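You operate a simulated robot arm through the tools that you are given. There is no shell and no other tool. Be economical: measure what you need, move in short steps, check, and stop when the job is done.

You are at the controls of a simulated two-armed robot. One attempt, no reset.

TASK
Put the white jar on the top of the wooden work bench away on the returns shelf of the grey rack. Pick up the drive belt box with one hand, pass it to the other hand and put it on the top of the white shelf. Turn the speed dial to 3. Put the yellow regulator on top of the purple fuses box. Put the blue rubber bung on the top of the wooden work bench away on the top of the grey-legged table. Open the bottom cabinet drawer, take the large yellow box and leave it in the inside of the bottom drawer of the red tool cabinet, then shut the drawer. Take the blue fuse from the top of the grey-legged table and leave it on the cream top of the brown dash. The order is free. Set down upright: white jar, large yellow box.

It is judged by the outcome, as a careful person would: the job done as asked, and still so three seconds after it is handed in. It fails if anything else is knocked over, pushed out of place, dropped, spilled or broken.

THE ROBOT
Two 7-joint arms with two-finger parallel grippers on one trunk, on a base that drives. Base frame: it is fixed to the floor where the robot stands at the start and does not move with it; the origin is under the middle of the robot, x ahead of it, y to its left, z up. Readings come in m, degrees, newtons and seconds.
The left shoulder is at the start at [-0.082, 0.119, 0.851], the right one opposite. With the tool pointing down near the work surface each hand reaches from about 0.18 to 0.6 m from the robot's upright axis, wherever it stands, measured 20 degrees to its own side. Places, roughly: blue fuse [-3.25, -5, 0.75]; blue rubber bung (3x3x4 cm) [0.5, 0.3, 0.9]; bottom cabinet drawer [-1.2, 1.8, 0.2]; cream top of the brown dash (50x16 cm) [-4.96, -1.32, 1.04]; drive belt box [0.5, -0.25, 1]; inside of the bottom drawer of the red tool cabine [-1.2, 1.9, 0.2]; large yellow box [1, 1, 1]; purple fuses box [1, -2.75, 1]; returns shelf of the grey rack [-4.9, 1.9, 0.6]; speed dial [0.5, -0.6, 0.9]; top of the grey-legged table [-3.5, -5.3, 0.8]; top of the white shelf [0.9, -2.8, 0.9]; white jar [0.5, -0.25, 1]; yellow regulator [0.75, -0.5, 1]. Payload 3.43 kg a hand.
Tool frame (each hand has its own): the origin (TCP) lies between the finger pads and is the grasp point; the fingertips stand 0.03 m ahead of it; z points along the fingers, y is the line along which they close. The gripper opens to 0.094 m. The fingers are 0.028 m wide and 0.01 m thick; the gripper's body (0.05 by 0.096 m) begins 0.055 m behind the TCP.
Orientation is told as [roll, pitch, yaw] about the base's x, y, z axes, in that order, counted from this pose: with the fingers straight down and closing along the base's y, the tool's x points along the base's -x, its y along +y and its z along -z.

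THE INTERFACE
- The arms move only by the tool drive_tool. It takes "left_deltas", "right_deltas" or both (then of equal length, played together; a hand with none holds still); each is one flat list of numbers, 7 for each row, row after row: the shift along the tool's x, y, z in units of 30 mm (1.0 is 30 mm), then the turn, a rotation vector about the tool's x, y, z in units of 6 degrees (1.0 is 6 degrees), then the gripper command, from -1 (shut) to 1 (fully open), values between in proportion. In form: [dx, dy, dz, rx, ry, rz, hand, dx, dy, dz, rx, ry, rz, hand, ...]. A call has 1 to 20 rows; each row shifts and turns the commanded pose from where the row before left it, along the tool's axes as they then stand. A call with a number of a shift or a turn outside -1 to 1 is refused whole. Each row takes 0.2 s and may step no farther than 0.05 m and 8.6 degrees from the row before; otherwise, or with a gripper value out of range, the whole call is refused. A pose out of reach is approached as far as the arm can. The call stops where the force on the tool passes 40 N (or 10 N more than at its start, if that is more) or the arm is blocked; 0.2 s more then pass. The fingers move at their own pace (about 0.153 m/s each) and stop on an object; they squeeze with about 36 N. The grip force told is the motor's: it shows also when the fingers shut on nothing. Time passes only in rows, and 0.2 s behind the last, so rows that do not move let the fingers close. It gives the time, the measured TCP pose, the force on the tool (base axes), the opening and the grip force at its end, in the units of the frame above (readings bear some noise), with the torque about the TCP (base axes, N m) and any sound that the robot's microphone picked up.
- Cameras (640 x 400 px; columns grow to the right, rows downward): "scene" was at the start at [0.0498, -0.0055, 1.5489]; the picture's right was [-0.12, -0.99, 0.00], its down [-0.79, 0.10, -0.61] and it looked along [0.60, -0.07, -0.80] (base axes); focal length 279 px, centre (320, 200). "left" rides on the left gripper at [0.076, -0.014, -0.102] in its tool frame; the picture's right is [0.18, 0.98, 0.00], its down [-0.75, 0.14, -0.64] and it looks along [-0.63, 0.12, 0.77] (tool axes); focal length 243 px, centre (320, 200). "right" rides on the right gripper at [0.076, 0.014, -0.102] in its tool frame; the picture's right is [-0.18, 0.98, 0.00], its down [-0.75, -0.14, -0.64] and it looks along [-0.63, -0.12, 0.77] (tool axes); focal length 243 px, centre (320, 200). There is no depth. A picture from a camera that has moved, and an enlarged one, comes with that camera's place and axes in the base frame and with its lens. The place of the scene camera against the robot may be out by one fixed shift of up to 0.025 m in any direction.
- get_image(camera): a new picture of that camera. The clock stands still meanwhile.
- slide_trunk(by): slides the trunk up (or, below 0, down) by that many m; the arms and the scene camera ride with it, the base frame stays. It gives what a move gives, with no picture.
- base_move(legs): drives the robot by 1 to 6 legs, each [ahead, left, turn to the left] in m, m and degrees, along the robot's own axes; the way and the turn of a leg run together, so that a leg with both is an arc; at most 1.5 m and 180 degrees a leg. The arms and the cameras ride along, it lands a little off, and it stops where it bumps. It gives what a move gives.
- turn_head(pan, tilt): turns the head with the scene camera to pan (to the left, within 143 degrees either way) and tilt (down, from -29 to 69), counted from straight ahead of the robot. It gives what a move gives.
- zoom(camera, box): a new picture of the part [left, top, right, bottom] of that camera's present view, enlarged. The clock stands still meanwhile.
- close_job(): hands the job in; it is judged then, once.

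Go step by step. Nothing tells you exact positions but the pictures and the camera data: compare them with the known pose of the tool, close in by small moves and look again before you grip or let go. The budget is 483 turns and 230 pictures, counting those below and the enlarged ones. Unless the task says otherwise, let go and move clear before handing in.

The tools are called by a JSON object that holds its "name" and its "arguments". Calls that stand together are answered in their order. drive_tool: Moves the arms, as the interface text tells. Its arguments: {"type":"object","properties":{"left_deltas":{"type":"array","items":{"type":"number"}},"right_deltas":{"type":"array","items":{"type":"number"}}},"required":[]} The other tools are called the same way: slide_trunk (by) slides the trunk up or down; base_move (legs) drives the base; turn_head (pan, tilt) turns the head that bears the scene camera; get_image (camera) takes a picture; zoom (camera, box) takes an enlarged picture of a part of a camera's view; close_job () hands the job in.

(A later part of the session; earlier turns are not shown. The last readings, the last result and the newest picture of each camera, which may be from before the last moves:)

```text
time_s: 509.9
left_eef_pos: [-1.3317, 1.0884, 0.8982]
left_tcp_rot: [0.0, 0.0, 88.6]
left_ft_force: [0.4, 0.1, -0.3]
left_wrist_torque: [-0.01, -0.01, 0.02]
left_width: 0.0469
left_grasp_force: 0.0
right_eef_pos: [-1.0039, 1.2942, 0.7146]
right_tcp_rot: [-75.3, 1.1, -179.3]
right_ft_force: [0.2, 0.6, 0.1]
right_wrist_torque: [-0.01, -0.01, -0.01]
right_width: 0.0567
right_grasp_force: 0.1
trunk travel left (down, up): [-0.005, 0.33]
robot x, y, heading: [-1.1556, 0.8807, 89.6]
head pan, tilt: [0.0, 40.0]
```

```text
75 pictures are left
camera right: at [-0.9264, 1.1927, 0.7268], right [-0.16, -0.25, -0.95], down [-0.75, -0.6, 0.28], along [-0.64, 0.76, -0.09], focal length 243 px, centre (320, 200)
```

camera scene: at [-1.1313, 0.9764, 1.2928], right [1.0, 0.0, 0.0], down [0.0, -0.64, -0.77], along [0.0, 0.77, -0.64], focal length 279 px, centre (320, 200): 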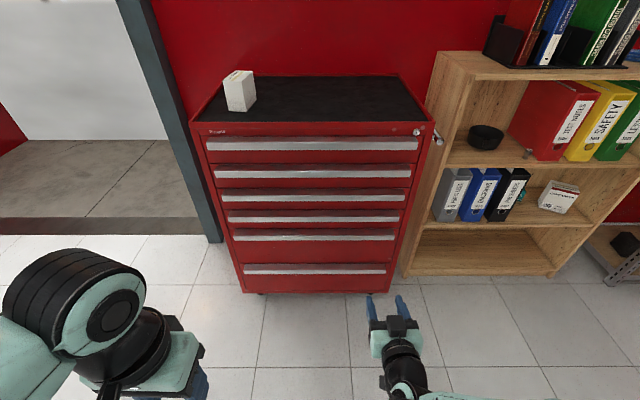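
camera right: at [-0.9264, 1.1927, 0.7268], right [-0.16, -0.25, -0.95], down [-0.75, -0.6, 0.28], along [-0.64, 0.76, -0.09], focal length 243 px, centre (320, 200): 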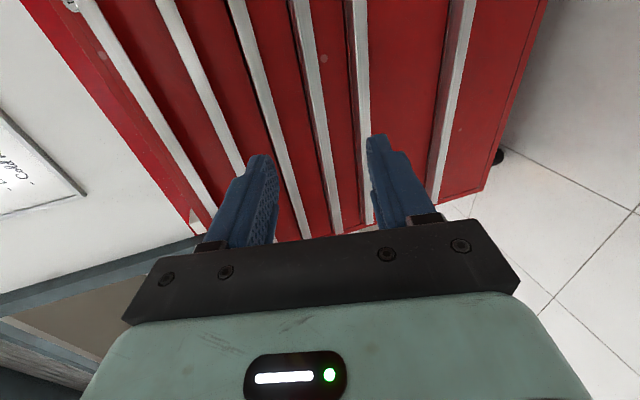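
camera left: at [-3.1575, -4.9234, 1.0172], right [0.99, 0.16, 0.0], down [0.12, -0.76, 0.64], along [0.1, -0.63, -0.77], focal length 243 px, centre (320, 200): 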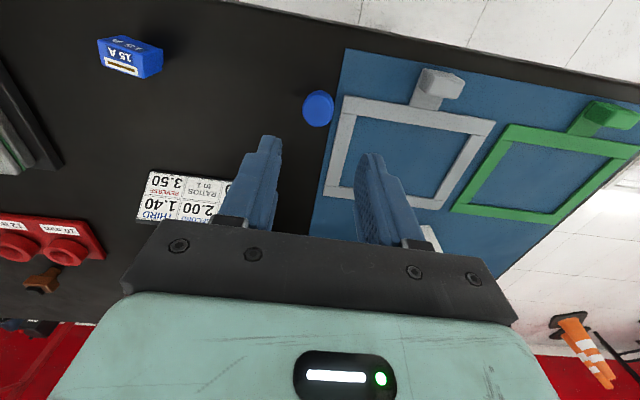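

{"name": "drive_tool", "arguments": {"right_deltas": [-0.19, 0.91, 0.24, 0, 0, 0, 0.2, -0.19, 0.91, 0.24, 0, 0, 0, 0.2, -0.19, 0.91, 0.24, 0, 0, 0, 0.2, -0.19, 0.91, 0.24, 0, 0, 0, 0.2, -0.19, 0.91, 0.24, 0, 0, 0, 0.2, -0.19, 0.91, 0.24, 0, 0, 0, 0.2, -0.19, 0.91, 0.24, 0, 0, 0, 0.2, -0.19, 0.91, 0.24, 0, 0, 0, 0.2, -0.19, 0.91, 0.24, 0, 0, 0, 0.2, -0.19, 0.91, 0.24, 0, 0, 0, 0.2, -0.19, 0.91, 0.24, 0, 0, 0, 0.2, -0.19, 0.91, 0.24, 0, 0, 0, 0.2, -0.19, 0.91, 0.24, 0, 0, 0, 0.2, -0.19, 0.91, 0.24, 0, 0, 0, 0.2]}}

{"name": "get_image", "arguments": {"camera": "right"}}

{"name": "get_image", "arguments": {"camera": "scene"}}

```text
time_s: 512.9
left_eef_pos: [-1.3322, 1.0878, 0.8977]
left_tcp_rot: [0.0, 0.0, 88.6]
left_ft_force: [0.6, 0.4, 0.0]
left_wrist_torque: [-0.05, 0.02, -0.02]
left_width: 0.0472
left_grasp_force: 0.1
right_eef_pos: [-1.0585, 1.2872, 0.5798]
right_tcp_rot: [-75.4, 1.0, -179.3]
right_ft_force: [0.1, 0.5, -0.2]
right_wrist_torque: [-0.01, 0.0, 0.0]
right_width: 0.0564
right_grasp_force: 0.1
right hand out of reach, approached as far as the arm can: row 2, 3, 4, 5, 6, 7, 8, 9, 10, 11, 12, 13
trunk travel left (down, up): [-0.005, 0.33]
robot x, y, heading: [-1.1537, 0.8838, 89.7]
head pan, tilt: [0.0, 40.0]
```

```text
74 pictures are left
camera right: at [-0.9826, 1.1848, 0.5915], right [-0.17, -0.25, -0.95], down [-0.75, -0.59, 0.29], along [-0.64, 0.76, -0.09], focal length 243 px, centre (320, 200)
```

right: 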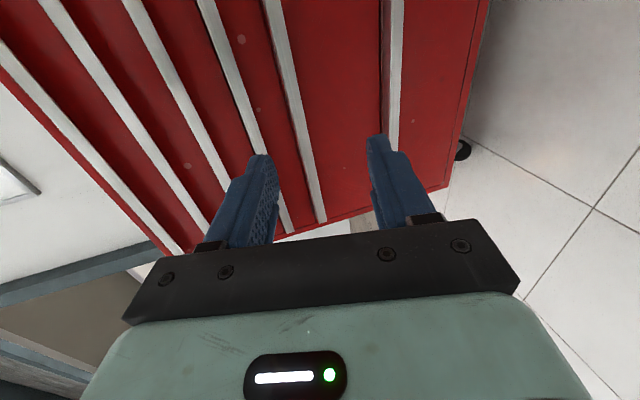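

```text
73 pictures are left
camera scene: at [-1.1305, 0.9766, 1.2928], right [1.0, 0.0, 0.0], down [0.0, -0.64, -0.77], along [0.0, 0.77, -0.64], focal length 279 px, centre (320, 200)
```

scene: 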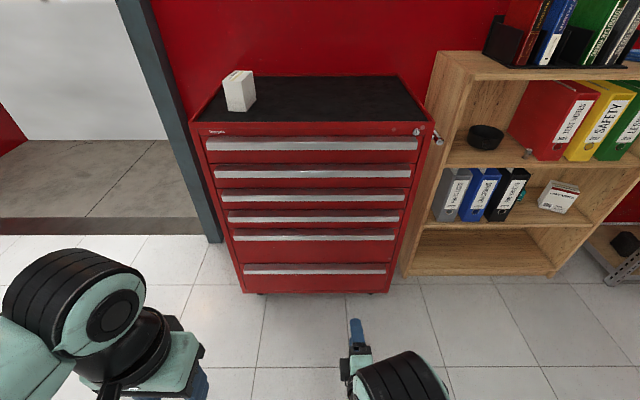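

{"name": "drive_tool", "arguments": {"right_deltas": [0, -0.2, 0.95, 0, 0, 0, 0.2, 0, -0.2, 0.95, 0, 0, 0, 0.2, 0, -0.2, 0.95, 0, 0, 0, 0.2, 0, -0.2, 0.95, 0, 0, 0, 0.2, 0, -0.2, 0.95, 0, 0, 0, 0.2, 0, -0.2, 0.95, 0, 0, 0, 0.2, 0, 0.9, 0.24, 0, 0, 0, 0.2, 0, 0.9, 0.24, 0, 0, 0, 0.2, 0, 0.9, 0.24, 0, 0, 0, 0.2]}}

```text
time_s: 514.9
left_eef_pos: [-1.3324, 1.089, 0.8976]
left_tcp_rot: [0.1, 0.0, 88.6]
left_ft_force: [0.5, 0.1, 0.0]
left_wrist_torque: [0.01, -0.01, 0.01]
left_width: 0.0468
left_grasp_force: 0.0
right_eef_pos: [-1.0694, 1.4493, 0.608]
right_tcp_rot: [-75.2, 1.0, -179.7]
right_ft_force: [0.0, 0.0, -0.8]
right_wrist_torque: [-0.01, -0.01, 0.03]
right_width: 0.0563
right_grasp_force: 0.0
right hand out of reach, approached as far as the arm can: row 1, 2, 3, 4, 5, 7, 8, 9
trunk travel left (down, up): [-0.005, 0.33]
robot x, y, heading: [-1.1536, 0.883, 89.6]
head pan, tilt: [0.0, 40.0]
```

The wrist hits its limit in this branch; I undo it and take another branch (hand swings via pointing left, then forward).

{"name": "drive_tool", "arguments": {"right_deltas": [0.3, 0, -0.5, 0, 0, 1, 0.2, 0.3, 0, -0.5, 0, 0, 1, 0.2, 0.3, 0, -0.5, 0, 0, 1, 0.2, 0.3, 0, -0.5, 0, 0, 1, 0.2, 0, 0, -0.5, 0, 0, 1, 0.2, 0, 0, 0, 0, 0, 1, 0.2, 0, 0, 0, 0, 0, 1, 0.2, 0, 0, 0, 0, 0, 1, 0.2, 0, 0, 0, 0, 0, 1, 0.2, 0, 0, 0, 0, 0, 1, 0.2, 0, 0, 0, 0, 0, 1, 0.2, 0, 0, 0, 0, 0, 1, 0.2, 0, 0, 0, 0, 0, 1, 0.2, 0, 0, 0, 0, 0, 1, 0.2, 0, 0, 0, 0, 0, 1, 0.2]}}

{"name": "drive_tool", "arguments": {"right_deltas": [0, 0, 0, 0, 1, 0, 0.2, 0, 0, 0, 0, 1, 0, 0.2, 0, 0, 0, 0, 1, 0, 0.2, 0, 0, 0, 0, 1, 0, 0.2, 0, 0, 0, 0, 1, 0, 0.2, 0, 0, 0, 0, 1, 0, 0.2, 0, 0, 0, 0, 1, 0, 0.2, 0, 0, 0, 0, 1, 0, 0.2, 0, 0, 0, 0, 1, 0, 0.2, 0, 0, 0, 0, 1, 0, 0.2, 0, 0, 0, 0, 1, 0, 0.2, 0, 0, 0, 0, 1, 0, 0.2, 0, 0, 0, 0, 0.5, 0, 0.2]}}

```text
time_s: 518.1
left_eef_pos: [-1.3322, 1.0882, 0.8979]
left_tcp_rot: [0.1, 0.0, 88.6]
left_ft_force: [-0.2, -0.7, 0.5]
left_wrist_torque: [0.01, 0.01, -0.02]
left_width: 0.047
left_grasp_force: 0.2
right_eef_pos: [-0.9991, 1.389, 0.6748]
right_tcp_rot: [-3.2, -75.2, 94.0]
right_ft_force: [0.0, 0.1, -0.2]
right_wrist_torque: [0.0, -0.02, -0.01]
right_width: 0.0565
right_grasp_force: 0.1
right hand out of reach, approached as far as the arm can: row 1, 2, 3, 4
trunk travel left (down, up): [-0.005, 0.33]
robot x, y, heading: [-1.1512, 0.8816, 89.8]
head pan, tilt: [0.0, 40.0]
```

```text
time_s: 520.9
left_eef_pos: [-1.3318, 1.0888, 0.8988]
left_tcp_rot: [0.1, 0.0, 88.6]
left_ft_force: [-0.5, 0.0, 1.0]
left_wrist_torque: [-0.03, 0.04, 0.02]
left_width: 0.0466
left_grasp_force: 0.1
right_eef_pos: [-0.9984, 1.3895, 0.6744]
right_tcp_rot: [-1.0, -0.1, 90.8]
right_ft_force: [-0.7, 0.2, 0.4]
right_wrist_torque: [0.01, 0.01, 0.03]
right_width: 0.0565
right_grasp_force: 0.0
trunk travel left (down, up): [-0.005, 0.33]
robot x, y, heading: [-1.1522, 0.8876, 89.9]
head pan, tilt: [0.0, 40.0]
```

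{"name": "drive_tool", "arguments": {"right_deltas": [0.3, 0, 0.95, 0, 0, 0, 0.2, 0.3, 0, 0.95, 0, 0, 0, 0.2, 0.3, 0, 0.95, 0, 0, 0, 0.2, 0, 0, 0.95, 0, 0, 0, 0.2, 0, 0, 0.95, 0, 0, 0, 0.2, 0, 0, 0.95, 0, 0, 0, 0.2, 0, 0, 0.95, 0, 0, 0, 0.2, 0, 0, 0.95, 0, 0, 0, 0.2]}}

{"name": "drive_tool", "arguments": {"right_deltas": [0, 0, 0, -1, 0, 0, 0.2, 0, 0, 0, -1, 0, 0, 0.2, 0, 0, 0, -1, 0, 0, 0.2, 0, 0, 0, -1, 0, 0, 0.2, 0, 0, 0, -1, 0, 0, 0.2, 0, 0, 0, -1, 0, 0, 0.2, 0, 0, 0, -1, 0, 0, 0.2, 0, 0, 0, -1, 0, 0, 0.2, 0, 0, 0, -1, 0, 0, 0.2, 0, 0, 0, -1, 0, 0, 0.2, 0, 0, 0, -1, 0, 0, 0.2, 0, 0, 0, -1, 0, 0, 0.2, 0, 0, 0, -1, 0, 0, 0.2, 0, 0, 0, -1, 0, 0, 0.2, 0, 0, 0, -1, 0, 0, 0.2]}}

{"name": "get_image", "arguments": {"camera": "scene"}}

```text
time_s: 522.7
left_eef_pos: [-1.3332, 1.0896, 0.8982]
left_tcp_rot: [0.0, -0.1, 88.7]
left_ft_force: [0.6, -0.4, 0.2]
left_wrist_torque: [0.0, -0.03, 0.03]
left_width: 0.0468
left_grasp_force: 0.0
right_eef_pos: [-0.9947, 1.3622, 0.4445]
right_tcp_rot: [-0.9, -0.2, 90.6]
right_ft_force: [-0.4, 0.0, 0.3]
right_wrist_torque: [0.0, 0.0, -0.02]
right_width: 0.0565
right_grasp_force: 0.1
trunk travel left (down, up): [-0.005, 0.33]
robot x, y, heading: [-1.1518, 0.8812, 89.7]
head pan, tilt: [0.0, 40.0]
```

```text
time_s: 525.9
left_eef_pos: [-1.333, 1.0871, 0.8985]
left_tcp_rot: [0.0, 0.0, 88.5]
left_ft_force: [-0.6, 0.6, -0.4]
left_wrist_torque: [0.0, -0.02, 0.03]
left_width: 0.0472
left_grasp_force: 0.1
right_eef_pos: [-0.9951, 1.3504, 0.4576]
right_tcp_rot: [89.2, -0.4, 90.7]
right_ft_force: [-0.7, 0.6, 0.9]
right_wrist_torque: [0.02, 0.03, 0.01]
right_width: 0.0563
right_grasp_force: 0.1
right hand out of reach, approached as far as the arm can: row 14, 15
trunk travel left (down, up): [-0.005, 0.33]
robot x, y, heading: [-1.1552, 0.8833, 89.9]
head pan, tilt: [0.0, 40.0]
```

```text
72 pictures are left
camera scene: at [-1.1316, 0.9765, 1.2928], right [1.0, 0.0, 0.0], down [0.0, -0.64, -0.77], along [0.0, 0.77, -0.64], focal length 279 px, centre (320, 200)
```

scene: 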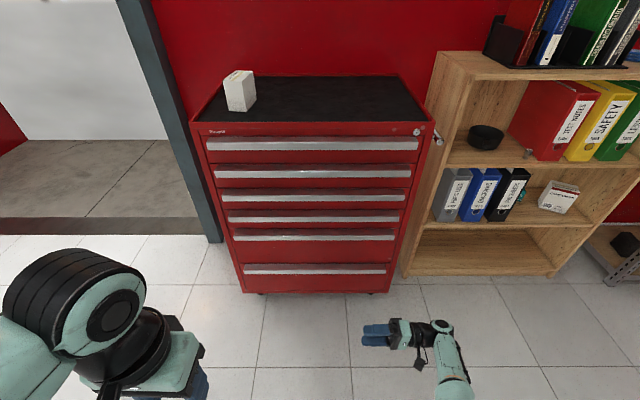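

{"name": "drive_tool", "arguments": {"right_deltas": [0, 0, 0, 0, -1, 0, 0.2, 0, 0, 0, 0, -1, 0, 0.2, 0, 0, 0, 0, -1, 0, 0.2, 0, 0, 0, 0, -1, 0, 0.2, 0, 0, 0, 0, -1, 0, 0.2, 0, 0, 0, 0, -1, 0, 0.2, 0, 0, 0, 0, -1, 0, 0.2, 0, 0, 0, 0, -1, 0, 0.2, 0, 0, 0, 0, -1, 0, 0.2, 0, 0, 0, 0, -1, 0, 0.2]}}

{"name": "get_image", "arguments": {"camera": "right"}}

```text
time_s: 528.1
left_eef_pos: [-1.3322, 1.0886, 0.898]
left_tcp_rot: [0.1, 0.0, 88.5]
left_ft_force: [-0.4, 1.5, -0.1]
left_wrist_torque: [0.01, 0.0, -0.01]
left_width: 0.0471
left_grasp_force: 0.1
right_eef_pos: [-0.949, 1.4871, 0.3697]
right_tcp_rot: [89.9, -0.9, 30.7]
right_ft_force: [0.3, 0.7, 0.3]
right_wrist_torque: [0.06, 0.0, 0.03]
right_width: 0.0565
right_grasp_force: 0.0
right hand out of reach, approached as far as the arm can: row 1, 2, 3, 4, 5, 6, 7, 8, 9, 10
trunk travel left (down, up): [-0.005, 0.33]
robot x, y, heading: [-1.1517, 0.8837, 89.9]
head pan, tilt: [0.0, 40.0]
```

```text
71 pictures are left
camera right: at [-0.9607, 1.3607, 0.382], right [0.14, 0.09, 0.99], down [0.98, -0.17, -0.13], along [0.15, 0.98, -0.11], focal length 243 px, centre (320, 200)
```

right: 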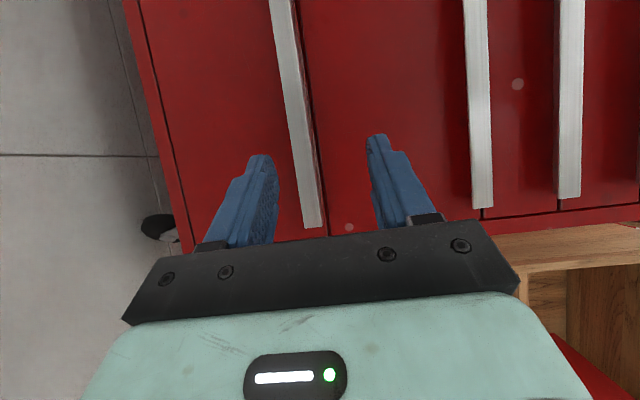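

Hand is now horizontal, closing vertically, near handle height. Lower ~5 cm.

{"name": "drive_tool", "arguments": {"right_deltas": [0, -0.85, 0, 0, 0, 0, 0.2, 0, -0.85, 0, 0, 0, 0, 0.2]}}

{"name": "get_image", "arguments": {"camera": "right"}}

{"name": "get_image", "arguments": {"camera": "scene"}}

```text
time_s: 528.7
left_eef_pos: [-1.3318, 1.0891, 0.8988]
left_tcp_rot: [0.0, -0.1, 88.6]
left_ft_force: [0.4, -0.3, 0.1]
left_wrist_torque: [-0.02, 0.0, 0.01]
left_width: 0.0471
left_grasp_force: 0.1
right_eef_pos: [-0.9525, 1.4777, 0.3553]
right_tcp_rot: [89.9, -1.0, 30.7]
right_ft_force: [-0.1, -0.3, 0.6]
right_wrist_torque: [0.0, -0.03, 0.02]
right_width: 0.0565
right_grasp_force: 0.0
right hand out of reach, approached as far as the arm can: row 1, 2
trunk travel left (down, up): [-0.005, 0.33]
robot x, y, heading: [-1.1485, 0.8817, 90.1]
head pan, tilt: [0.0, 40.0]
```

```text
70 pictures are left
camera right: at [-0.9664, 1.3517, 0.3682], right [0.14, 0.09, 0.99], down [0.98, -0.17, -0.13], along [0.15, 0.98, -0.11], focal length 243 px, centre (320, 200)
```

right: 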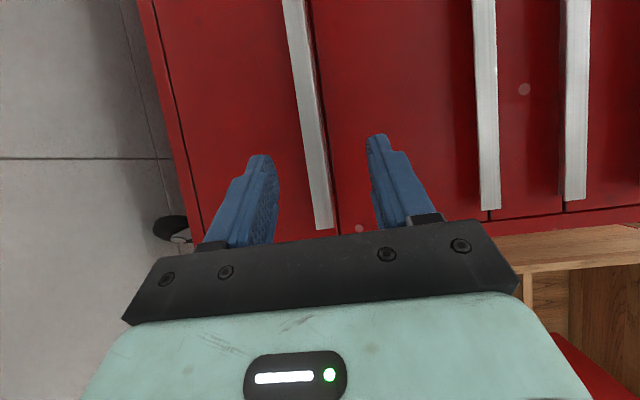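

```text
69 pictures are left
camera scene: at [-1.1313, 0.9765, 1.2928], right [1.0, 0.0, 0.0], down [0.0, -0.64, -0.77], along [0.0, 0.77, -0.64], focal length 279 px, centre (320, 200)
```

scene: 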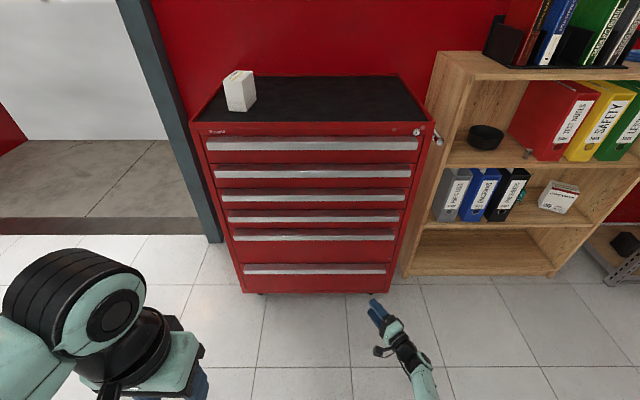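

{"name": "drive_tool", "arguments": {"right_deltas": [0.44, -0.2, -0.77, 0, 0, 0, 0.5, 0.44, -0.2, -0.77, 0, 0, 0, 0.5, 0.44, -0.2, -0.77, 0, 0, 0, 0.5, 0, -0.3, 0, 0, 0, 0, 0.5]}}

```text
time_s: 529.7
left_eef_pos: [-1.3323, 1.0885, 0.8984]
left_tcp_rot: [0.0, 0.0, 88.7]
left_ft_force: [0.1, -0.3, 1.1]
left_wrist_torque: [-0.01, 0.0, 0.01]
left_width: 0.0469
left_grasp_force: 0.1
right_eef_pos: [-0.946, 1.4403, 0.3122]
right_tcp_rot: [89.8, -0.9, 30.7]
right_ft_force: [0.4, -0.7, 0.0]
right_wrist_torque: [0.01, -0.02, -0.02]
right_width: 0.0705
right_grasp_force: 0.0
right hand out of reach, approached as far as the arm can: row 1, 2, 3, 4
trunk travel left (down, up): [-0.005, 0.33]
robot x, y, heading: [-1.1505, 0.8819, 89.8]
head pan, tilt: [0.0, 40.0]
```

{"name": "drive_tool", "arguments": {"right_deltas": [0, 0.7, 0, 0, 0, 0, 0.5]}}

{"name": "get_image", "arguments": {"camera": "right"}}

```text
time_s: 530.1
left_eef_pos: [-1.3314, 1.0884, 0.8982]
left_tcp_rot: [-0.1, 0.0, 88.5]
left_ft_force: [0.0, -1.0, -0.6]
left_wrist_torque: [0.01, -0.02, 0.0]
left_width: 0.0469
left_grasp_force: 0.2
right_eef_pos: [-0.9442, 1.4492, 0.3242]
right_tcp_rot: [89.8, -1.0, 30.6]
right_ft_force: [0.7, -0.1, 0.5]
right_wrist_torque: [-0.04, -0.01, 0.03]
right_width: 0.0702
right_grasp_force: 0.0
right hand out of reach, approached as far as the arm can: row 1
trunk travel left (down, up): [-0.005, 0.33]
robot x, y, heading: [-1.1534, 0.8849, 89.7]
head pan, tilt: [0.0, 40.0]
```

```text
68 pictures are left
camera right: at [-0.9575, 1.3225, 0.3361], right [0.14, 0.09, 0.99], down [0.98, -0.17, -0.13], along [0.15, 0.98, -0.11], focal length 243 px, centre (320, 200)
```

right: 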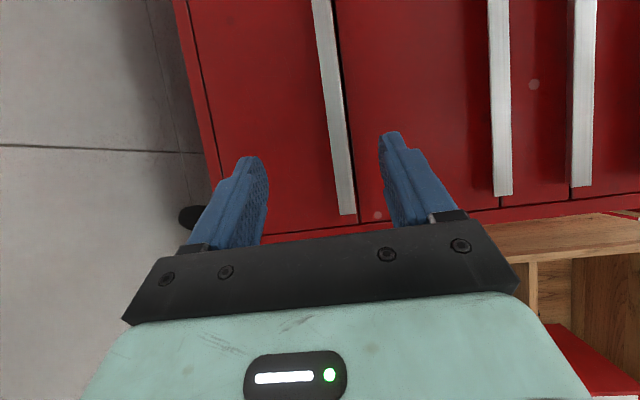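

{"name": "drive_tool", "arguments": {"right_deltas": [0, 0.5, 0, 0, 0, 0, 0.7]}}

{"name": "base_move", "arguments": {"legs": [[0.17, 0, 0]]}}

{"name": "get_image", "arguments": {"camera": "right"}}

```text
time_s: 530.5
left_eef_pos: [-1.3323, 1.0882, 0.8979]
left_tcp_rot: [0.0, 0.0, 88.6]
left_ft_force: [-0.7, -0.7, 0.7]
left_wrist_torque: [0.01, 0.02, 0.02]
left_width: 0.047
left_grasp_force: 0.1
right_eef_pos: [-0.9419, 1.4579, 0.3326]
right_tcp_rot: [89.8, -1.0, 30.7]
right_ft_force: [-0.4, -1.0, 0.6]
right_wrist_torque: [0.03, -0.01, 0.03]
right_width: 0.08
right_grasp_force: 0.1
right hand out of reach, approached as far as the arm can: row 1
trunk travel left (down, up): [-0.005, 0.33]
robot x, y, heading: [-1.1494, 0.8831, 89.9]
head pan, tilt: [0.0, 40.0]
```

```text
time_s: 531.9
left_eef_pos: [-1.3298, 1.2604, 0.8983]
left_tcp_rot: [0.0, 0.0, 88.2]
left_ft_force: [0.2, 1.0, 0.4]
left_wrist_torque: [-0.01, 0.02, 0.01]
left_width: 0.0471
left_grasp_force: 0.1
right_eef_pos: [-0.9374, 1.6265, 0.3337]
right_tcp_rot: [89.9, -1.0, 30.4]
right_ft_force: [0.4, 0.5, -0.3]
right_wrist_torque: [0.0, -0.01, 0.02]
right_width: 0.0797
right_grasp_force: 0.1
trunk travel left (down, up): [-0.005, 0.33]
robot x, y, heading: [-1.1489, 1.0548, 89.6]
head pan, tilt: [0.0, 40.0]
```

```text
67 pictures are left
camera right: at [-0.9518, 1.5003, 0.3456], right [0.14, 0.09, 0.99], down [0.98, -0.17, -0.13], along [0.16, 0.98, -0.11], focal length 243 px, centre (320, 200)
```

right: 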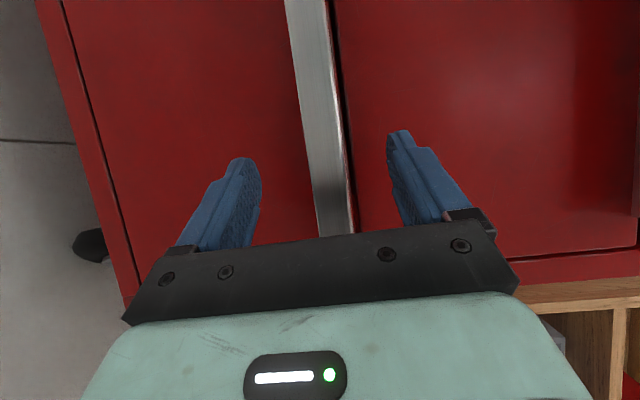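

{"name": "base_move", "arguments": {"legs": [[0.038, 0, 0]]}}

{"name": "drive_tool", "arguments": {"right_deltas": [0, 0, 0, 0, 0, 0, 0.2, 0, 0, 0, 0, 0, 0, -1, 0, 0, 0, 0, 0, 0, -1, 0, 0, 0, 0, 0, 0, -1]}}

{"name": "get_image", "arguments": {"camera": "right"}}

```text
time_s: 532.9
left_eef_pos: [-1.3285, 1.2962, 0.8978]
left_tcp_rot: [-0.1, -0.1, 88.3]
left_ft_force: [0.2, 0.4, -0.4]
left_wrist_torque: [-0.01, 0.01, 0.03]
left_width: 0.047
left_grasp_force: 0.0
right_eef_pos: [-0.9382, 1.6599, 0.3304]
right_tcp_rot: [89.8, -1.1, 30.9]
right_ft_force: [0.3, 0.6, 0.3]
right_wrist_torque: [0.01, -0.01, 0.0]
right_width: 0.0802
right_grasp_force: 0.1
trunk travel left (down, up): [-0.005, 0.33]
robot x, y, heading: [-1.1488, 1.0892, 89.6]
head pan, tilt: [0.0, 40.0]
stopped in leg 1: the force on the tool passed its limit at 75 N (the readings are from after the stop); the commanded pose is now the measured one
```

```text
time_s: 533.9
left_eef_pos: [-1.3301, 1.2936, 0.8984]
left_tcp_rot: [0.0, -0.2, 88.2]
left_ft_force: [-1.0, 0.3, 1.2]
left_wrist_torque: [-0.01, -0.02, -0.01]
left_width: 0.0471
left_grasp_force: 0.1
right_eef_pos: [-0.938, 1.6585, 0.3365]
right_tcp_rot: [90.6, -1.2, 30.9]
right_ft_force: [-0.5, -14.1, 35.9]
right_wrist_torque: [0.08, -0.47, -0.21]
right_width: 0.0286
right_grasp_force: 44.9
trunk travel left (down, up): [-0.005, 0.33]
robot x, y, heading: [-1.1506, 1.0905, 89.6]
head pan, tilt: [0.0, 40.0]
```

```text
66 pictures are left
camera right: at [-0.9499, 1.5319, 0.3472], right [0.14, 0.08, 0.99], down [0.98, -0.16, -0.13], along [0.15, 0.98, -0.1], focal length 243 px, centre (320, 200)
```

right: 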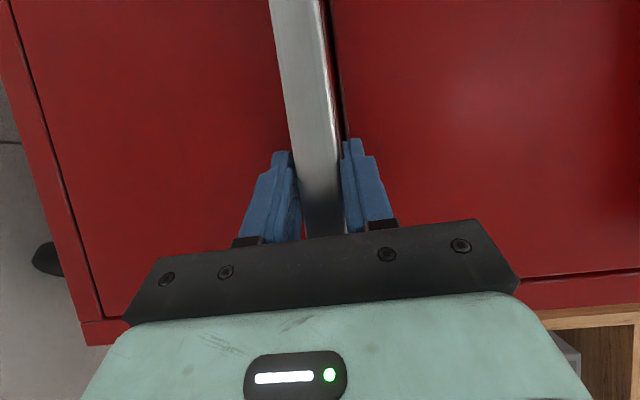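

Gripped the lip. Relax the vertical load and pull by backing the base.

{"name": "drive_tool", "arguments": {"right_deltas": [0, 0.22, 0, 0, 0, 0, -1, 0, 0, 0, 0, 0, 0, -1]}}

{"name": "base_move", "arguments": {"legs": [[-0.08, 0, 0]]}}

{"name": "get_image", "arguments": {"camera": "scene"}}

```text
time_s: 534.5
left_eef_pos: [-1.3302, 1.2935, 0.8977]
left_tcp_rot: [-0.1, -0.2, 88.3]
left_ft_force: [-0.4, 0.6, 0.0]
left_wrist_torque: [0.01, -0.03, 0.0]
left_width: 0.047
left_grasp_force: 0.2
right_eef_pos: [-0.9383, 1.6596, 0.3377]
right_tcp_rot: [90.1, -1.2, 31.2]
right_ft_force: [0.1, -35.5, 27.9]
right_wrist_torque: [0.14, -0.22, -0.88]
right_width: 0.0286
right_grasp_force: 44.5
right hand out of reach, approached as far as the arm can: row 1
trunk travel left (down, up): [-0.005, 0.33]
robot x, y, heading: [-1.1493, 1.09, 89.5]
head pan, tilt: [0.0, 40.0]
```

```text
time_s: 535.5
left_eef_pos: [-1.3302, 1.2165, 0.8993]
left_tcp_rot: [-0.2, -0.1, 88.3]
left_ft_force: [0.3, 0.4, 0.4]
left_wrist_torque: [-0.01, -0.05, 0.03]
left_width: 0.047
left_grasp_force: 0.1
right_eef_pos: [-0.9368, 1.5845, 0.3369]
right_tcp_rot: [89.9, -1.1, 31.0]
right_ft_force: [3.8, -0.8, 20.4]
right_wrist_torque: [0.03, -0.16, 0.43]
right_width: 0.0282
right_grasp_force: 45.1
trunk travel left (down, up): [-0.005, 0.33]
robot x, y, heading: [-1.1481, 1.0133, 89.7]
head pan, tilt: [0.0, 40.0]
```

```text
65 pictures are left
camera scene: at [-1.1305, 1.1033, 1.2929], right [1.0, -0.01, 0.0], down [-0.01, -0.64, -0.77], along [0.01, 0.77, -0.64], focal length 279 px, centre (320, 200)
```

scene: 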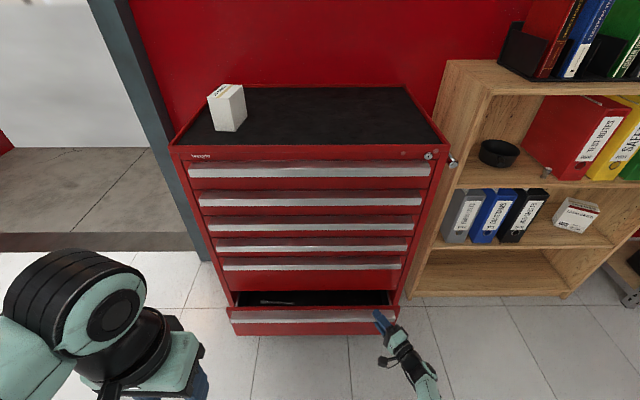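

Drawer is opening. Pull another 25 cm.

{"name": "base_move", "arguments": {"legs": [[-0.13, 0, 0]]}}

{"name": "base_move", "arguments": {"legs": [[-0.12, 0, 0]]}}

{"name": "get_image", "arguments": {"camera": "scene"}}

```text
time_s: 536.8
left_eef_pos: [-1.3318, 1.0885, 0.8982]
left_tcp_rot: [-0.1, 0.0, 88.2]
left_ft_force: [-0.4, 0.5, -0.6]
left_wrist_torque: [-0.01, 0.0, 0.0]
left_width: 0.0472
left_grasp_force: 0.1
right_eef_pos: [-0.9368, 1.4557, 0.3361]
right_tcp_rot: [90.2, -1.2, 30.8]
right_ft_force: [0.1, 0.7, 8.1]
right_wrist_torque: [0.01, -0.17, 1.13]
right_width: 0.0281
right_grasp_force: 44.7
trunk travel left (down, up): [-0.005, 0.33]
robot x, y, heading: [-1.1525, 0.8795, 89.5]
head pan, tilt: [0.0, 40.0]
```

```text
time_s: 538.1
left_eef_pos: [-1.3313, 0.9664, 0.8992]
left_tcp_rot: [-0.2, 0.0, 88.1]
left_ft_force: [0.2, -0.4, 0.3]
left_wrist_torque: [-0.01, -0.03, -0.04]
left_width: 0.0472
left_grasp_force: 0.1
right_eef_pos: [-0.9364, 1.3311, 0.3359]
right_tcp_rot: [90.2, -1.1, 30.7]
right_ft_force: [0.5, 0.1, 3.6]
right_wrist_torque: [-0.02, -0.15, 1.1]
right_width: 0.0286
right_grasp_force: 44.8
trunk travel left (down, up): [-0.005, 0.33]
robot x, y, heading: [-1.1596, 0.7577, 89.2]
head pan, tilt: [0.0, 40.0]
```

```text
64 pictures are left
camera scene: at [-1.1324, 0.8525, 1.2928], right [1.0, -0.01, 0.0], down [-0.01, -0.64, -0.77], along [0.01, 0.77, -0.64], focal length 279 px, centre (320, 200)
```

scene: 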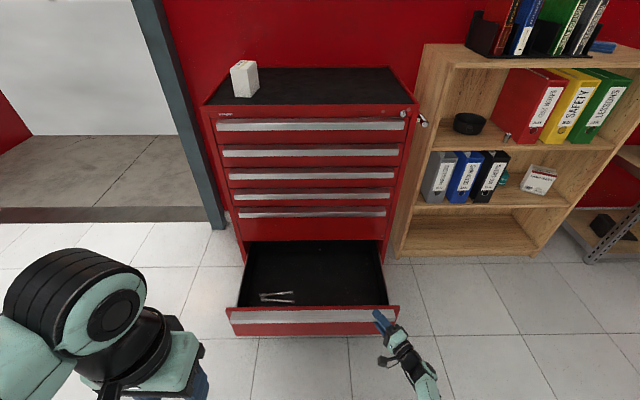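

Drawer open ~33 cm, mostly empty. Release and back away.

{"name": "drive_tool", "arguments": {"right_deltas": [0, 0, 0, 0, 0, 0, 0.4, 0, 0, 0, 0, 0, 0, 0.7, 0, 0, 0, 0, 0, 0, 0.7]}}

{"name": "base_move", "arguments": {"legs": [[-0.25, 0, 0]]}}

{"name": "get_image", "arguments": {"camera": "scene"}}

```text
time_s: 538.9
left_eef_pos: [-1.3327, 0.9664, 0.8968]
left_tcp_rot: [-0.1, -0.1, 88.0]
left_ft_force: [-0.1, 0.5, -0.3]
left_wrist_torque: [-0.01, 0.01, -0.02]
left_width: 0.0473
left_grasp_force: 0.0
right_eef_pos: [-0.9381, 1.3315, 0.3355]
right_tcp_rot: [90.0, -1.0, 30.7]
right_ft_force: [-0.1, -1.0, 1.3]
right_wrist_torque: [0.03, -0.02, 0.02]
right_width: 0.0798
right_grasp_force: 0.0
trunk travel left (down, up): [-0.005, 0.33]
robot x, y, heading: [-1.154, 0.7595, 88.9]
head pan, tilt: [0.0, 40.0]
```

```text
time_s: 540.7
left_eef_pos: [-1.3345, 0.7123, 0.8974]
left_tcp_rot: [0.0, 0.0, 87.7]
left_ft_force: [0.0, 0.6, -0.7]
left_wrist_torque: [0.01, 0.02, 0.01]
left_width: 0.0469
left_grasp_force: 0.1
right_eef_pos: [-0.9394, 1.0757, 0.337]
right_tcp_rot: [90.2, -1.0, 30.5]
right_ft_force: [-0.2, 0.3, -1.2]
right_wrist_torque: [0.04, -0.04, 0.03]
right_width: 0.0799
right_grasp_force: 0.1
trunk travel left (down, up): [-0.005, 0.33]
robot x, y, heading: [-1.1565, 0.5011, 89.1]
head pan, tilt: [0.0, 40.0]
```

```text
63 pictures are left
camera scene: at [-1.136, 0.5979, 1.2928], right [1.0, -0.02, 0.0], down [-0.01, -0.64, -0.77], along [0.01, 0.77, -0.64], focal length 279 px, centre (320, 200)
```

scene: 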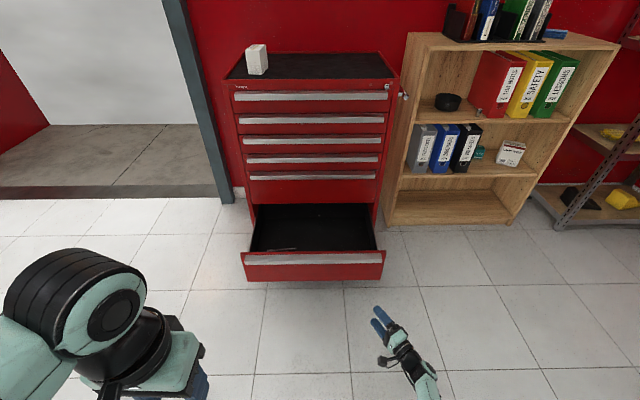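

Drawer stays open. Now restore the right hand to vertical and raise the trunk.

{"name": "drive_tool", "arguments": {"right_deltas": [0, 0.3, -0.5, 0, 1, 0, 0.2, 0, 0.3, -0.5, 0, 1, 0, 0.2, 0, 0.3, -0.5, 0, 1, 0, 0.2, 0, 0.3, -0.5, 0, 1, 0, 0.2, 0, 0.3, 0, 0, 1, 0, 0.2, 0, 0.3, 0, 0, 1, 0, 0.2, 0, 0.3, 0, 0, 1, 0, 0.2, 0, 0.3, 0, 0, 1, 0, 0.2, 0, 0.3, 0, 0, 1, 0, 0.2, 0, 0.3, 0, 0, 1, 0, 0.2]}}

{"name": "drive_tool", "arguments": {"right_deltas": [0, 0, 0, 1, 0, 0, 0.2, 0, 0, 0, 1, 0, 0, 0.2, 0, 0, 0, 1, 0, 0, 0.2, 0, 0, 0, 1, 0, 0, 0.2, 0, 0, 0, 1, 0, 0, 0.2, 0, 0, 0, 1, 0, 0, 0.2, 0, 0, 0, 1, 0, 0, 0.2, 0, 0, 0, 1, 0, 0, 0.2, 0, 0, 0, 1, 0, 0, 0.2, 0, 0, 0, 1, 0, 0, 0.2, 0, 0, 0, 1, 0, 0, 0.2, 0, 0, 0, 1, 0, 0, 0.2, 0, 0, 0, 1, 0, 0, 0.2, 0, 0, 0, 1, 0, 0, 0.2, 0, 0, 0, 1, 0, 0, 0.2]}}

{"name": "slide_trunk", "arguments": {"by": 0.3}}

{"name": "turn_head", "arguments": {"pan": -85, "tilt": 35}}

{"name": "get_image", "arguments": {"camera": "scene"}}

```text
time_s: 542.9
left_eef_pos: [-1.3366, 0.7127, 0.8992]
left_tcp_rot: [0.0, 0.0, 87.9]
left_ft_force: [-0.1, -0.8, 0.2]
left_wrist_torque: [0.0, -0.03, -0.03]
left_width: 0.047
left_grasp_force: 0.1
right_eef_pos: [-0.9333, 0.9504, 0.4752]
right_tcp_rot: [89.0, -0.6, 90.7]
right_ft_force: [0.0, 0.5, 0.3]
right_wrist_torque: [0.0, 0.02, -0.03]
right_width: 0.0562
right_grasp_force: 0.1
right hand out of reach, approached as far as the arm can: row 3, 4, 5, 6, 7, 8, 9, 10
trunk travel left (down, up): [-0.005, 0.33]
robot x, y, heading: [-1.159, 0.5029, 89.0]
head pan, tilt: [0.0, 40.0]
```

```text
time_s: 546.1
left_eef_pos: [-1.3351, 0.7134, 0.8973]
left_tcp_rot: [-0.1, 0.0, 87.9]
left_ft_force: [-0.4, -0.3, -0.7]
left_wrist_torque: [0.03, -0.02, -0.01]
left_width: 0.047
left_grasp_force: 0.0
right_eef_pos: [-0.9337, 0.9528, 0.4749]
right_tcp_rot: [-1.0, -0.6, 90.4]
right_ft_force: [0.9, -0.2, -0.4]
right_wrist_torque: [-0.04, 0.01, 0.03]
right_width: 0.0565
right_grasp_force: 0.0
trunk travel left (down, up): [-0.005, 0.33]
robot x, y, heading: [-1.1554, 0.5023, 89.1]
head pan, tilt: [0.0, 40.0]
```

```text
time_s: 549.1
left_eef_pos: [-1.3343, 0.7118, 1.1987]
left_tcp_rot: [0.0, -0.1, 87.7]
left_ft_force: [0.7, 0.0, -0.3]
left_wrist_torque: [0.0, 0.03, -0.01]
left_width: 0.0469
left_grasp_force: 0.0
right_eef_pos: [-0.9319, 0.9516, 0.7748]
right_tcp_rot: [-1.0, -0.6, 90.5]
right_ft_force: [-0.6, -0.2, -0.1]
right_wrist_torque: [-0.01, 0.0, 0.0]
right_width: 0.0564
right_grasp_force: 0.1
trunk travel left (down, up): [-0.305, 0.03]
robot x, y, heading: [-1.1585, 0.5037, 88.9]
head pan, tilt: [0.0, 40.0]
```

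```text
time_s: 550.7
left_eef_pos: [-1.3342, 0.7132, 1.197]
left_tcp_rot: [-0.1, 0.0, 87.8]
left_ft_force: [-0.2, -0.7, 0.2]
left_wrist_torque: [0.01, -0.02, 0.02]
left_width: 0.047
left_grasp_force: 0.0
right_eef_pos: [-0.9334, 0.9503, 0.7755]
right_tcp_rot: [-1.0, -0.6, 90.5]
right_ft_force: [0.2, -1.0, 0.6]
right_wrist_torque: [-0.01, 0.0, -0.02]
right_width: 0.0565
right_grasp_force: 0.0
trunk travel left (down, up): [-0.305, 0.03]
robot x, y, heading: [-1.1584, 0.5057, 88.9]
head pan, tilt: [-85.0, 35.0]
```

```text
62 pictures are left
camera scene: at [-1.0505, 0.47, 1.6076], right [0.07, -1.0, 0.0], down [-0.57, -0.04, -0.82], along [0.82, 0.06, -0.57], focal length 279 px, centre (320, 200)
```

scene: 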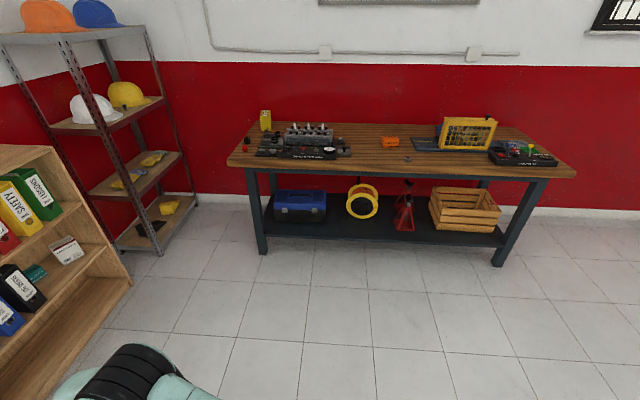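

The yellow box is near (0.92,1.0), height ≈0.155; gap between bench end (y≈1.1) and rack (y≈1.85). I raise/retract the right hand, turn to -45° and move to the gap entrance.

{"name": "drive_tool", "arguments": {"right_deltas": [0.5, 0, -1, 0, 0, 0, 0.2, 0.5, 0, -1, 0, 0, 0, 0.2, 0.5, 0, -1, 0, 0, 0, 0.2, 0.5, 0, -1, 0, 0, 0, 0.2, 0.5, 0, -1, 0, 0, 0, 0.2, 0.5, 0, -1, 0, 0, 0, 0.2, 0.5, 0, -1, 0, 0, 0, 0.2, 0.5, 0, -1, 0, 0, 0, 0.2, 0.5, 0, -1, 0, 0, 0, 0.2, 0.5, 0, -1, 0, 0, 0, 0.2, 0.5, 0, -1, 0, 0, 0, 0.2, 0.5, 0, -1, 0, 0, 0, 0.2]}}

{"name": "base_move", "arguments": {"legs": [[0, 0, -134], [0.68, 0.68, 0], [-0.64, 0.64, 0]]}}

{"name": "turn_head", "arguments": {"pan": 25, "tilt": 30}}

{"name": "get_image", "arguments": {"camera": "scene"}}

```text
time_s: 553.3
left_eef_pos: [-1.3356, 0.7115, 1.1992]
left_tcp_rot: [-0.1, -0.1, 87.8]
left_ft_force: [-1.4, 0.1, 0.8]
left_wrist_torque: [0.02, 0.01, 0.01]
left_width: 0.0468
left_grasp_force: 0.1
right_eef_pos: [-0.9357, 0.7673, 1.132]
right_tcp_rot: [-1.1, -0.6, 90.5]
right_ft_force: [0.1, -0.1, -0.3]
right_wrist_torque: [0.0, 0.0, 0.01]
right_width: 0.0563
right_grasp_force: 0.1
trunk travel left (down, up): [-0.305, 0.03]
robot x, y, heading: [-1.1593, 0.5031, 89.1]
head pan, tilt: [-85.0, 35.0]
```

```text
time_s: 570.9
left_eef_pos: [0.0783, 1.3965, 1.1983]
left_tcp_rot: [-0.1, 0.0, -44.6]
left_ft_force: [0.4, -0.6, -0.3]
left_wrist_torque: [0.03, -0.02, 0.02]
left_width: 0.0471
left_grasp_force: 0.1
right_eef_pos: [-0.1499, 1.0622, 1.1319]
right_tcp_rot: [-1.0, -0.7, -41.9]
right_ft_force: [0.2, -0.1, -0.4]
right_wrist_torque: [0.01, 0.02, -0.01]
right_width: 0.0564
right_grasp_force: 0.0
trunk travel left (down, up): [-0.305, 0.03]
robot x, y, heading: [-0.1936, 1.4037, -43.4]
head pan, tilt: [-85.0, 35.0]
```

```text
time_s: 572.8
left_eef_pos: [0.079, 1.3965, 1.1978]
left_tcp_rot: [-0.1, 0.0, -44.6]
left_ft_force: [-0.2, 0.5, -0.2]
left_wrist_torque: [0.04, -0.02, -0.05]
left_width: 0.0471
left_grasp_force: 0.0
right_eef_pos: [-0.1498, 1.063, 1.1317]
right_tcp_rot: [-1.0, -0.6, -42.1]
right_ft_force: [-0.3, 0.2, 0.4]
right_wrist_torque: [0.0, 0.01, 0.0]
right_width: 0.0564
right_grasp_force: 0.0
trunk travel left (down, up): [-0.305, 0.03]
robot x, y, heading: [-0.1949, 1.4072, -43.4]
head pan, tilt: [25.0, 30.0]
```

```text
61 pictures are left
camera scene: at [-0.1213, 1.4103, 1.6154], right [-0.32, -0.95, 0.0], down [-0.47, 0.16, -0.87], along [0.82, -0.27, -0.5], focal length 279 px, centre (320, 200)
```

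scene: 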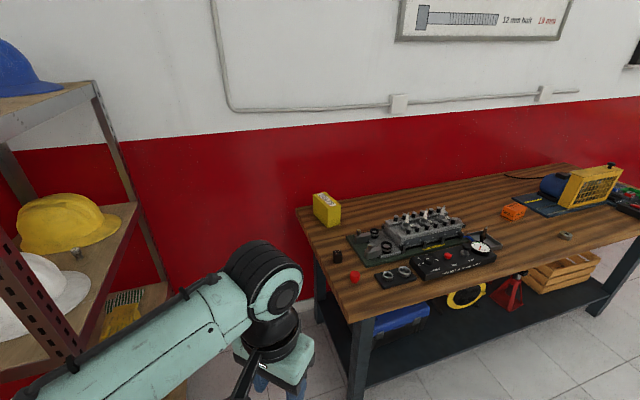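

{"name": "base_move", "arguments": {"legs": [[0.25, 0.28, 0], [0.25, 0.265, 0]]}}

{"name": "get_image", "arguments": {"camera": "scene"}}

{"name": "get_image", "arguments": {"camera": "left"}}

```text
time_s: 578.4
left_eef_pos: [0.8124, 1.4618, 1.1983]
left_tcp_rot: [-0.1, 0.0, -43.4]
left_ft_force: [0.1, 0.6, 0.2]
left_wrist_torque: [0.03, 0.0, -0.03]
left_width: 0.0469
left_grasp_force: 0.0
right_eef_pos: [0.5915, 1.1257, 1.1325]
right_tcp_rot: [-1.0, -0.6, -40.9]
right_ft_force: [-0.1, -0.7, 0.3]
right_wrist_torque: [0.01, -0.04, 0.03]
right_width: 0.0563
right_grasp_force: 0.0
trunk travel left (down, up): [-0.305, 0.03]
robot x, y, heading: [0.5401, 1.4651, -42.5]
head pan, tilt: [25.0, 30.0]
```

```text
60 pictures are left
camera scene: at [0.6129, 1.473, 1.6153], right [-0.3, -0.95, 0.0], down [-0.48, 0.15, -0.87], along [0.83, -0.26, -0.5], focal length 279 px, centre (320, 200)
```

scene: 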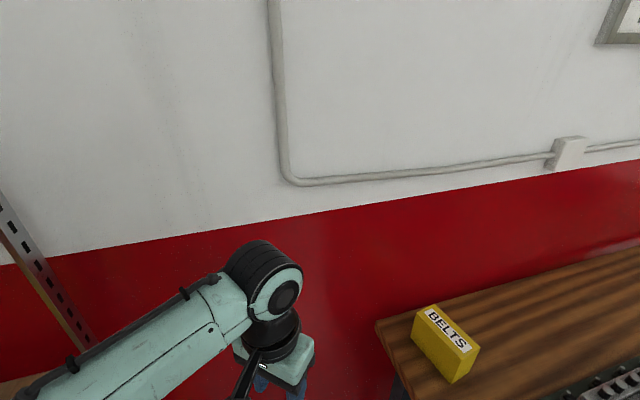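

```text
59 pictures are left
camera left: at [0.7489, 1.5047, 1.2993], right [0.54, 0.84, 0.0], down [0.64, -0.42, 0.64], along [0.54, -0.35, -0.77], focal length 243 px, centre (320, 200)
```

left: 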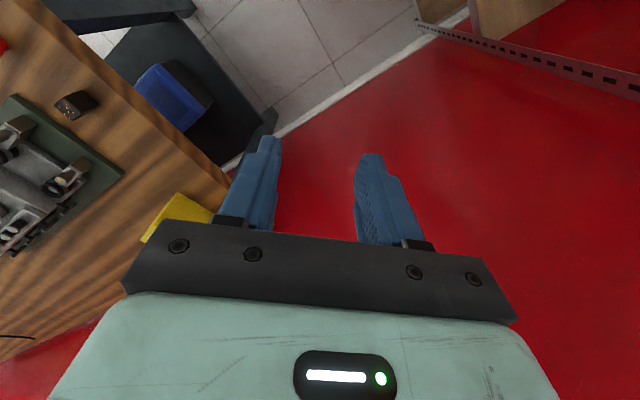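

{"name": "zoom", "arguments": {"camera": "scene", "box": [370, 280, 540, 400]}}

```text
3.33 times, centred on (455, 340) of scene
camera zoom: at [0.6129, 1.473, 1.6153], right [-0.3, -0.95, 0.0], down [-0.48, 0.15, -0.87], along [0.83, -0.26, -0.5], focal length 932 px, centre (-130, -267)
```

zoom: 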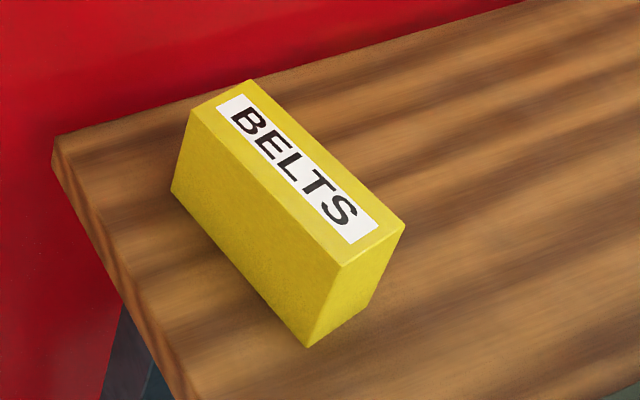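

Box: centre ≈ (0.954,1.02), 0.14×0.067, top z≈0.96, long axis at ~11°. I edge closer, turn slightly, and bring the left hand over it.

{"name": "base_move", "arguments": {"legs": [[0.04, -0.01, -12]]}}

{"name": "drive_tool", "arguments": {"left_deltas": [-0.7, -0.7, 0, 0, 0, -1, 0.6, -0.7, -0.7, 0, 0, 0, -1, 0.6, -0.7, -0.7, 0, 0, 0, -1, 0.8, -0.7, -0.7, 0, 0, 0, -1, 0.8, -0.5, -0.7, 0, 0, 0, -1, 1, 0, -0.7, 0, 0, 0, -1, 1, 0, 0, 0, 0, 0, -1, 1, 0, 0, 0, 0, 0, -1, 1, 0, 0, 0, 0, 0, -1, 1, 0, 0, 0, 0, 0, -1, 1]}}

{"name": "get_image", "arguments": {"camera": "left"}}

{"name": "get_image", "arguments": {"camera": "scene"}}

```text
time_s: 579.5
left_eef_pos: [0.8253, 1.3688, 1.1976]
left_tcp_rot: [-0.1, -0.1, -55.6]
left_ft_force: [-0.2, 0.4, 0.3]
left_wrist_torque: [-0.02, 0.0, 0.05]
left_width: 0.047
left_grasp_force: 0.1
right_eef_pos: [0.5379, 1.0858, 1.1323]
right_tcp_rot: [-1.0, -0.7, -53.0]
right_ft_force: [0.4, -0.3, 0.2]
right_wrist_torque: [-0.04, 0.01, 0.01]
right_width: 0.0564
right_grasp_force: 0.1
trunk travel left (down, up): [-0.305, 0.03]
robot x, y, heading: [0.5598, 1.4321, -54.4]
head pan, tilt: [25.0, 30.0]
```

```text
time_s: 581.7
left_eef_pos: [0.8162, 1.2063, 1.1981]
left_tcp_rot: [-0.1, 0.1, 4.5]
left_ft_force: [1.0, 0.2, 0.4]
left_wrist_torque: [0.02, 0.01, 0.01]
left_width: 0.094
left_grasp_force: 0.1
right_eef_pos: [0.5389, 1.085, 1.1315]
right_tcp_rot: [-1.0, -0.6, -53.0]
right_ft_force: [0.6, 0.3, 0.0]
right_wrist_torque: [0.01, 0.03, 0.02]
right_width: 0.0563
right_grasp_force: 0.0
trunk travel left (down, up): [-0.305, 0.03]
robot x, y, heading: [0.562, 1.4328, -54.2]
head pan, tilt: [25.0, 30.0]
```

```text
57 pictures are left
camera left: at [0.7418, 1.1854, 1.3], right [-0.26, 0.97, 0.0], down [0.74, 0.2, 0.64], along [0.62, 0.17, -0.77], focal length 243 px, centre (320, 200)
```

left: 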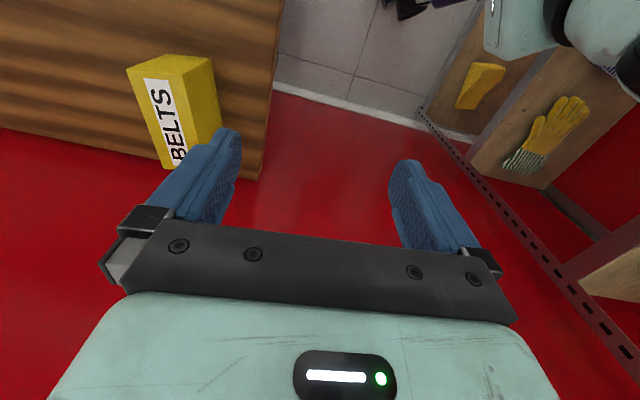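

```text
56 pictures are left
camera scene: at [0.6319, 1.4251, 1.6154], right [-0.49, -0.87, 0.0], down [-0.44, 0.25, -0.87], along [0.75, -0.42, -0.5], focal length 279 px, centre (320, 200)
```

scene: 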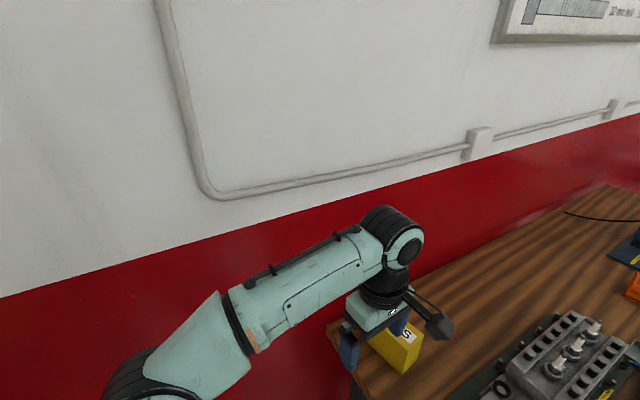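

{"name": "drive_tool", "arguments": {"left_deltas": [0, 0, 0, 0, 0, -0.9, 1, -0.45, -0.99, 0.3, 0, 0, 0, 1, -0.45, -0.99, 0.3, 0, 0, 0, 1, -0.45, -0.99, 0.3, 0, 0, 0, 1, -0.45, -0.99, 0.3, 0, 0, 0, 1, -0.45, -0.99, 0.3, 0, 0, 0, 1, -0.45, -0.99, 0.3, 0, 0, 0, 1, -0.4, -0.99, 0.3, 0, 0, 0, 1]}}

{"name": "get_image", "arguments": {"camera": "left"}}

```text
time_s: 583.5
left_eef_pos: [0.9124, 1.0666, 1.1118]
left_tcp_rot: [0.0, 0.0, 9.7]
left_ft_force: [0.4, -0.7, 0.4]
left_wrist_torque: [-0.02, -0.01, 0.0]
left_width: 0.0942
left_grasp_force: 0.0
left hand out of reach, approached as far as the arm can: row 6, 7, 8
right_eef_pos: [0.5379, 1.0855, 1.1338]
right_tcp_rot: [-1.0, -0.6, -53.0]
right_ft_force: [-0.8, -0.1, -0.4]
right_wrist_torque: [0.02, 0.03, 0.03]
right_width: 0.0562
right_grasp_force: 0.0
trunk travel left (down, up): [-0.305, 0.03]
robot x, y, heading: [0.5571, 1.4289, -54.4]
head pan, tilt: [25.0, 30.0]
```

```text
55 pictures are left
camera left: at [0.8419, 1.0415, 1.2131], right [-0.35, 0.94, 0.0], down [0.72, 0.27, 0.64], along [0.6, 0.22, -0.77], focal length 243 px, centre (320, 200)
```

left: 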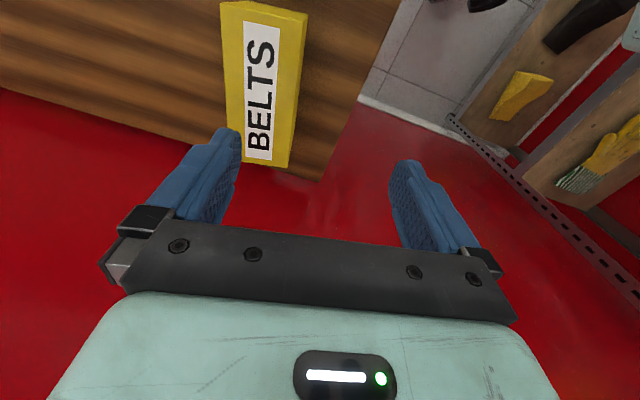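

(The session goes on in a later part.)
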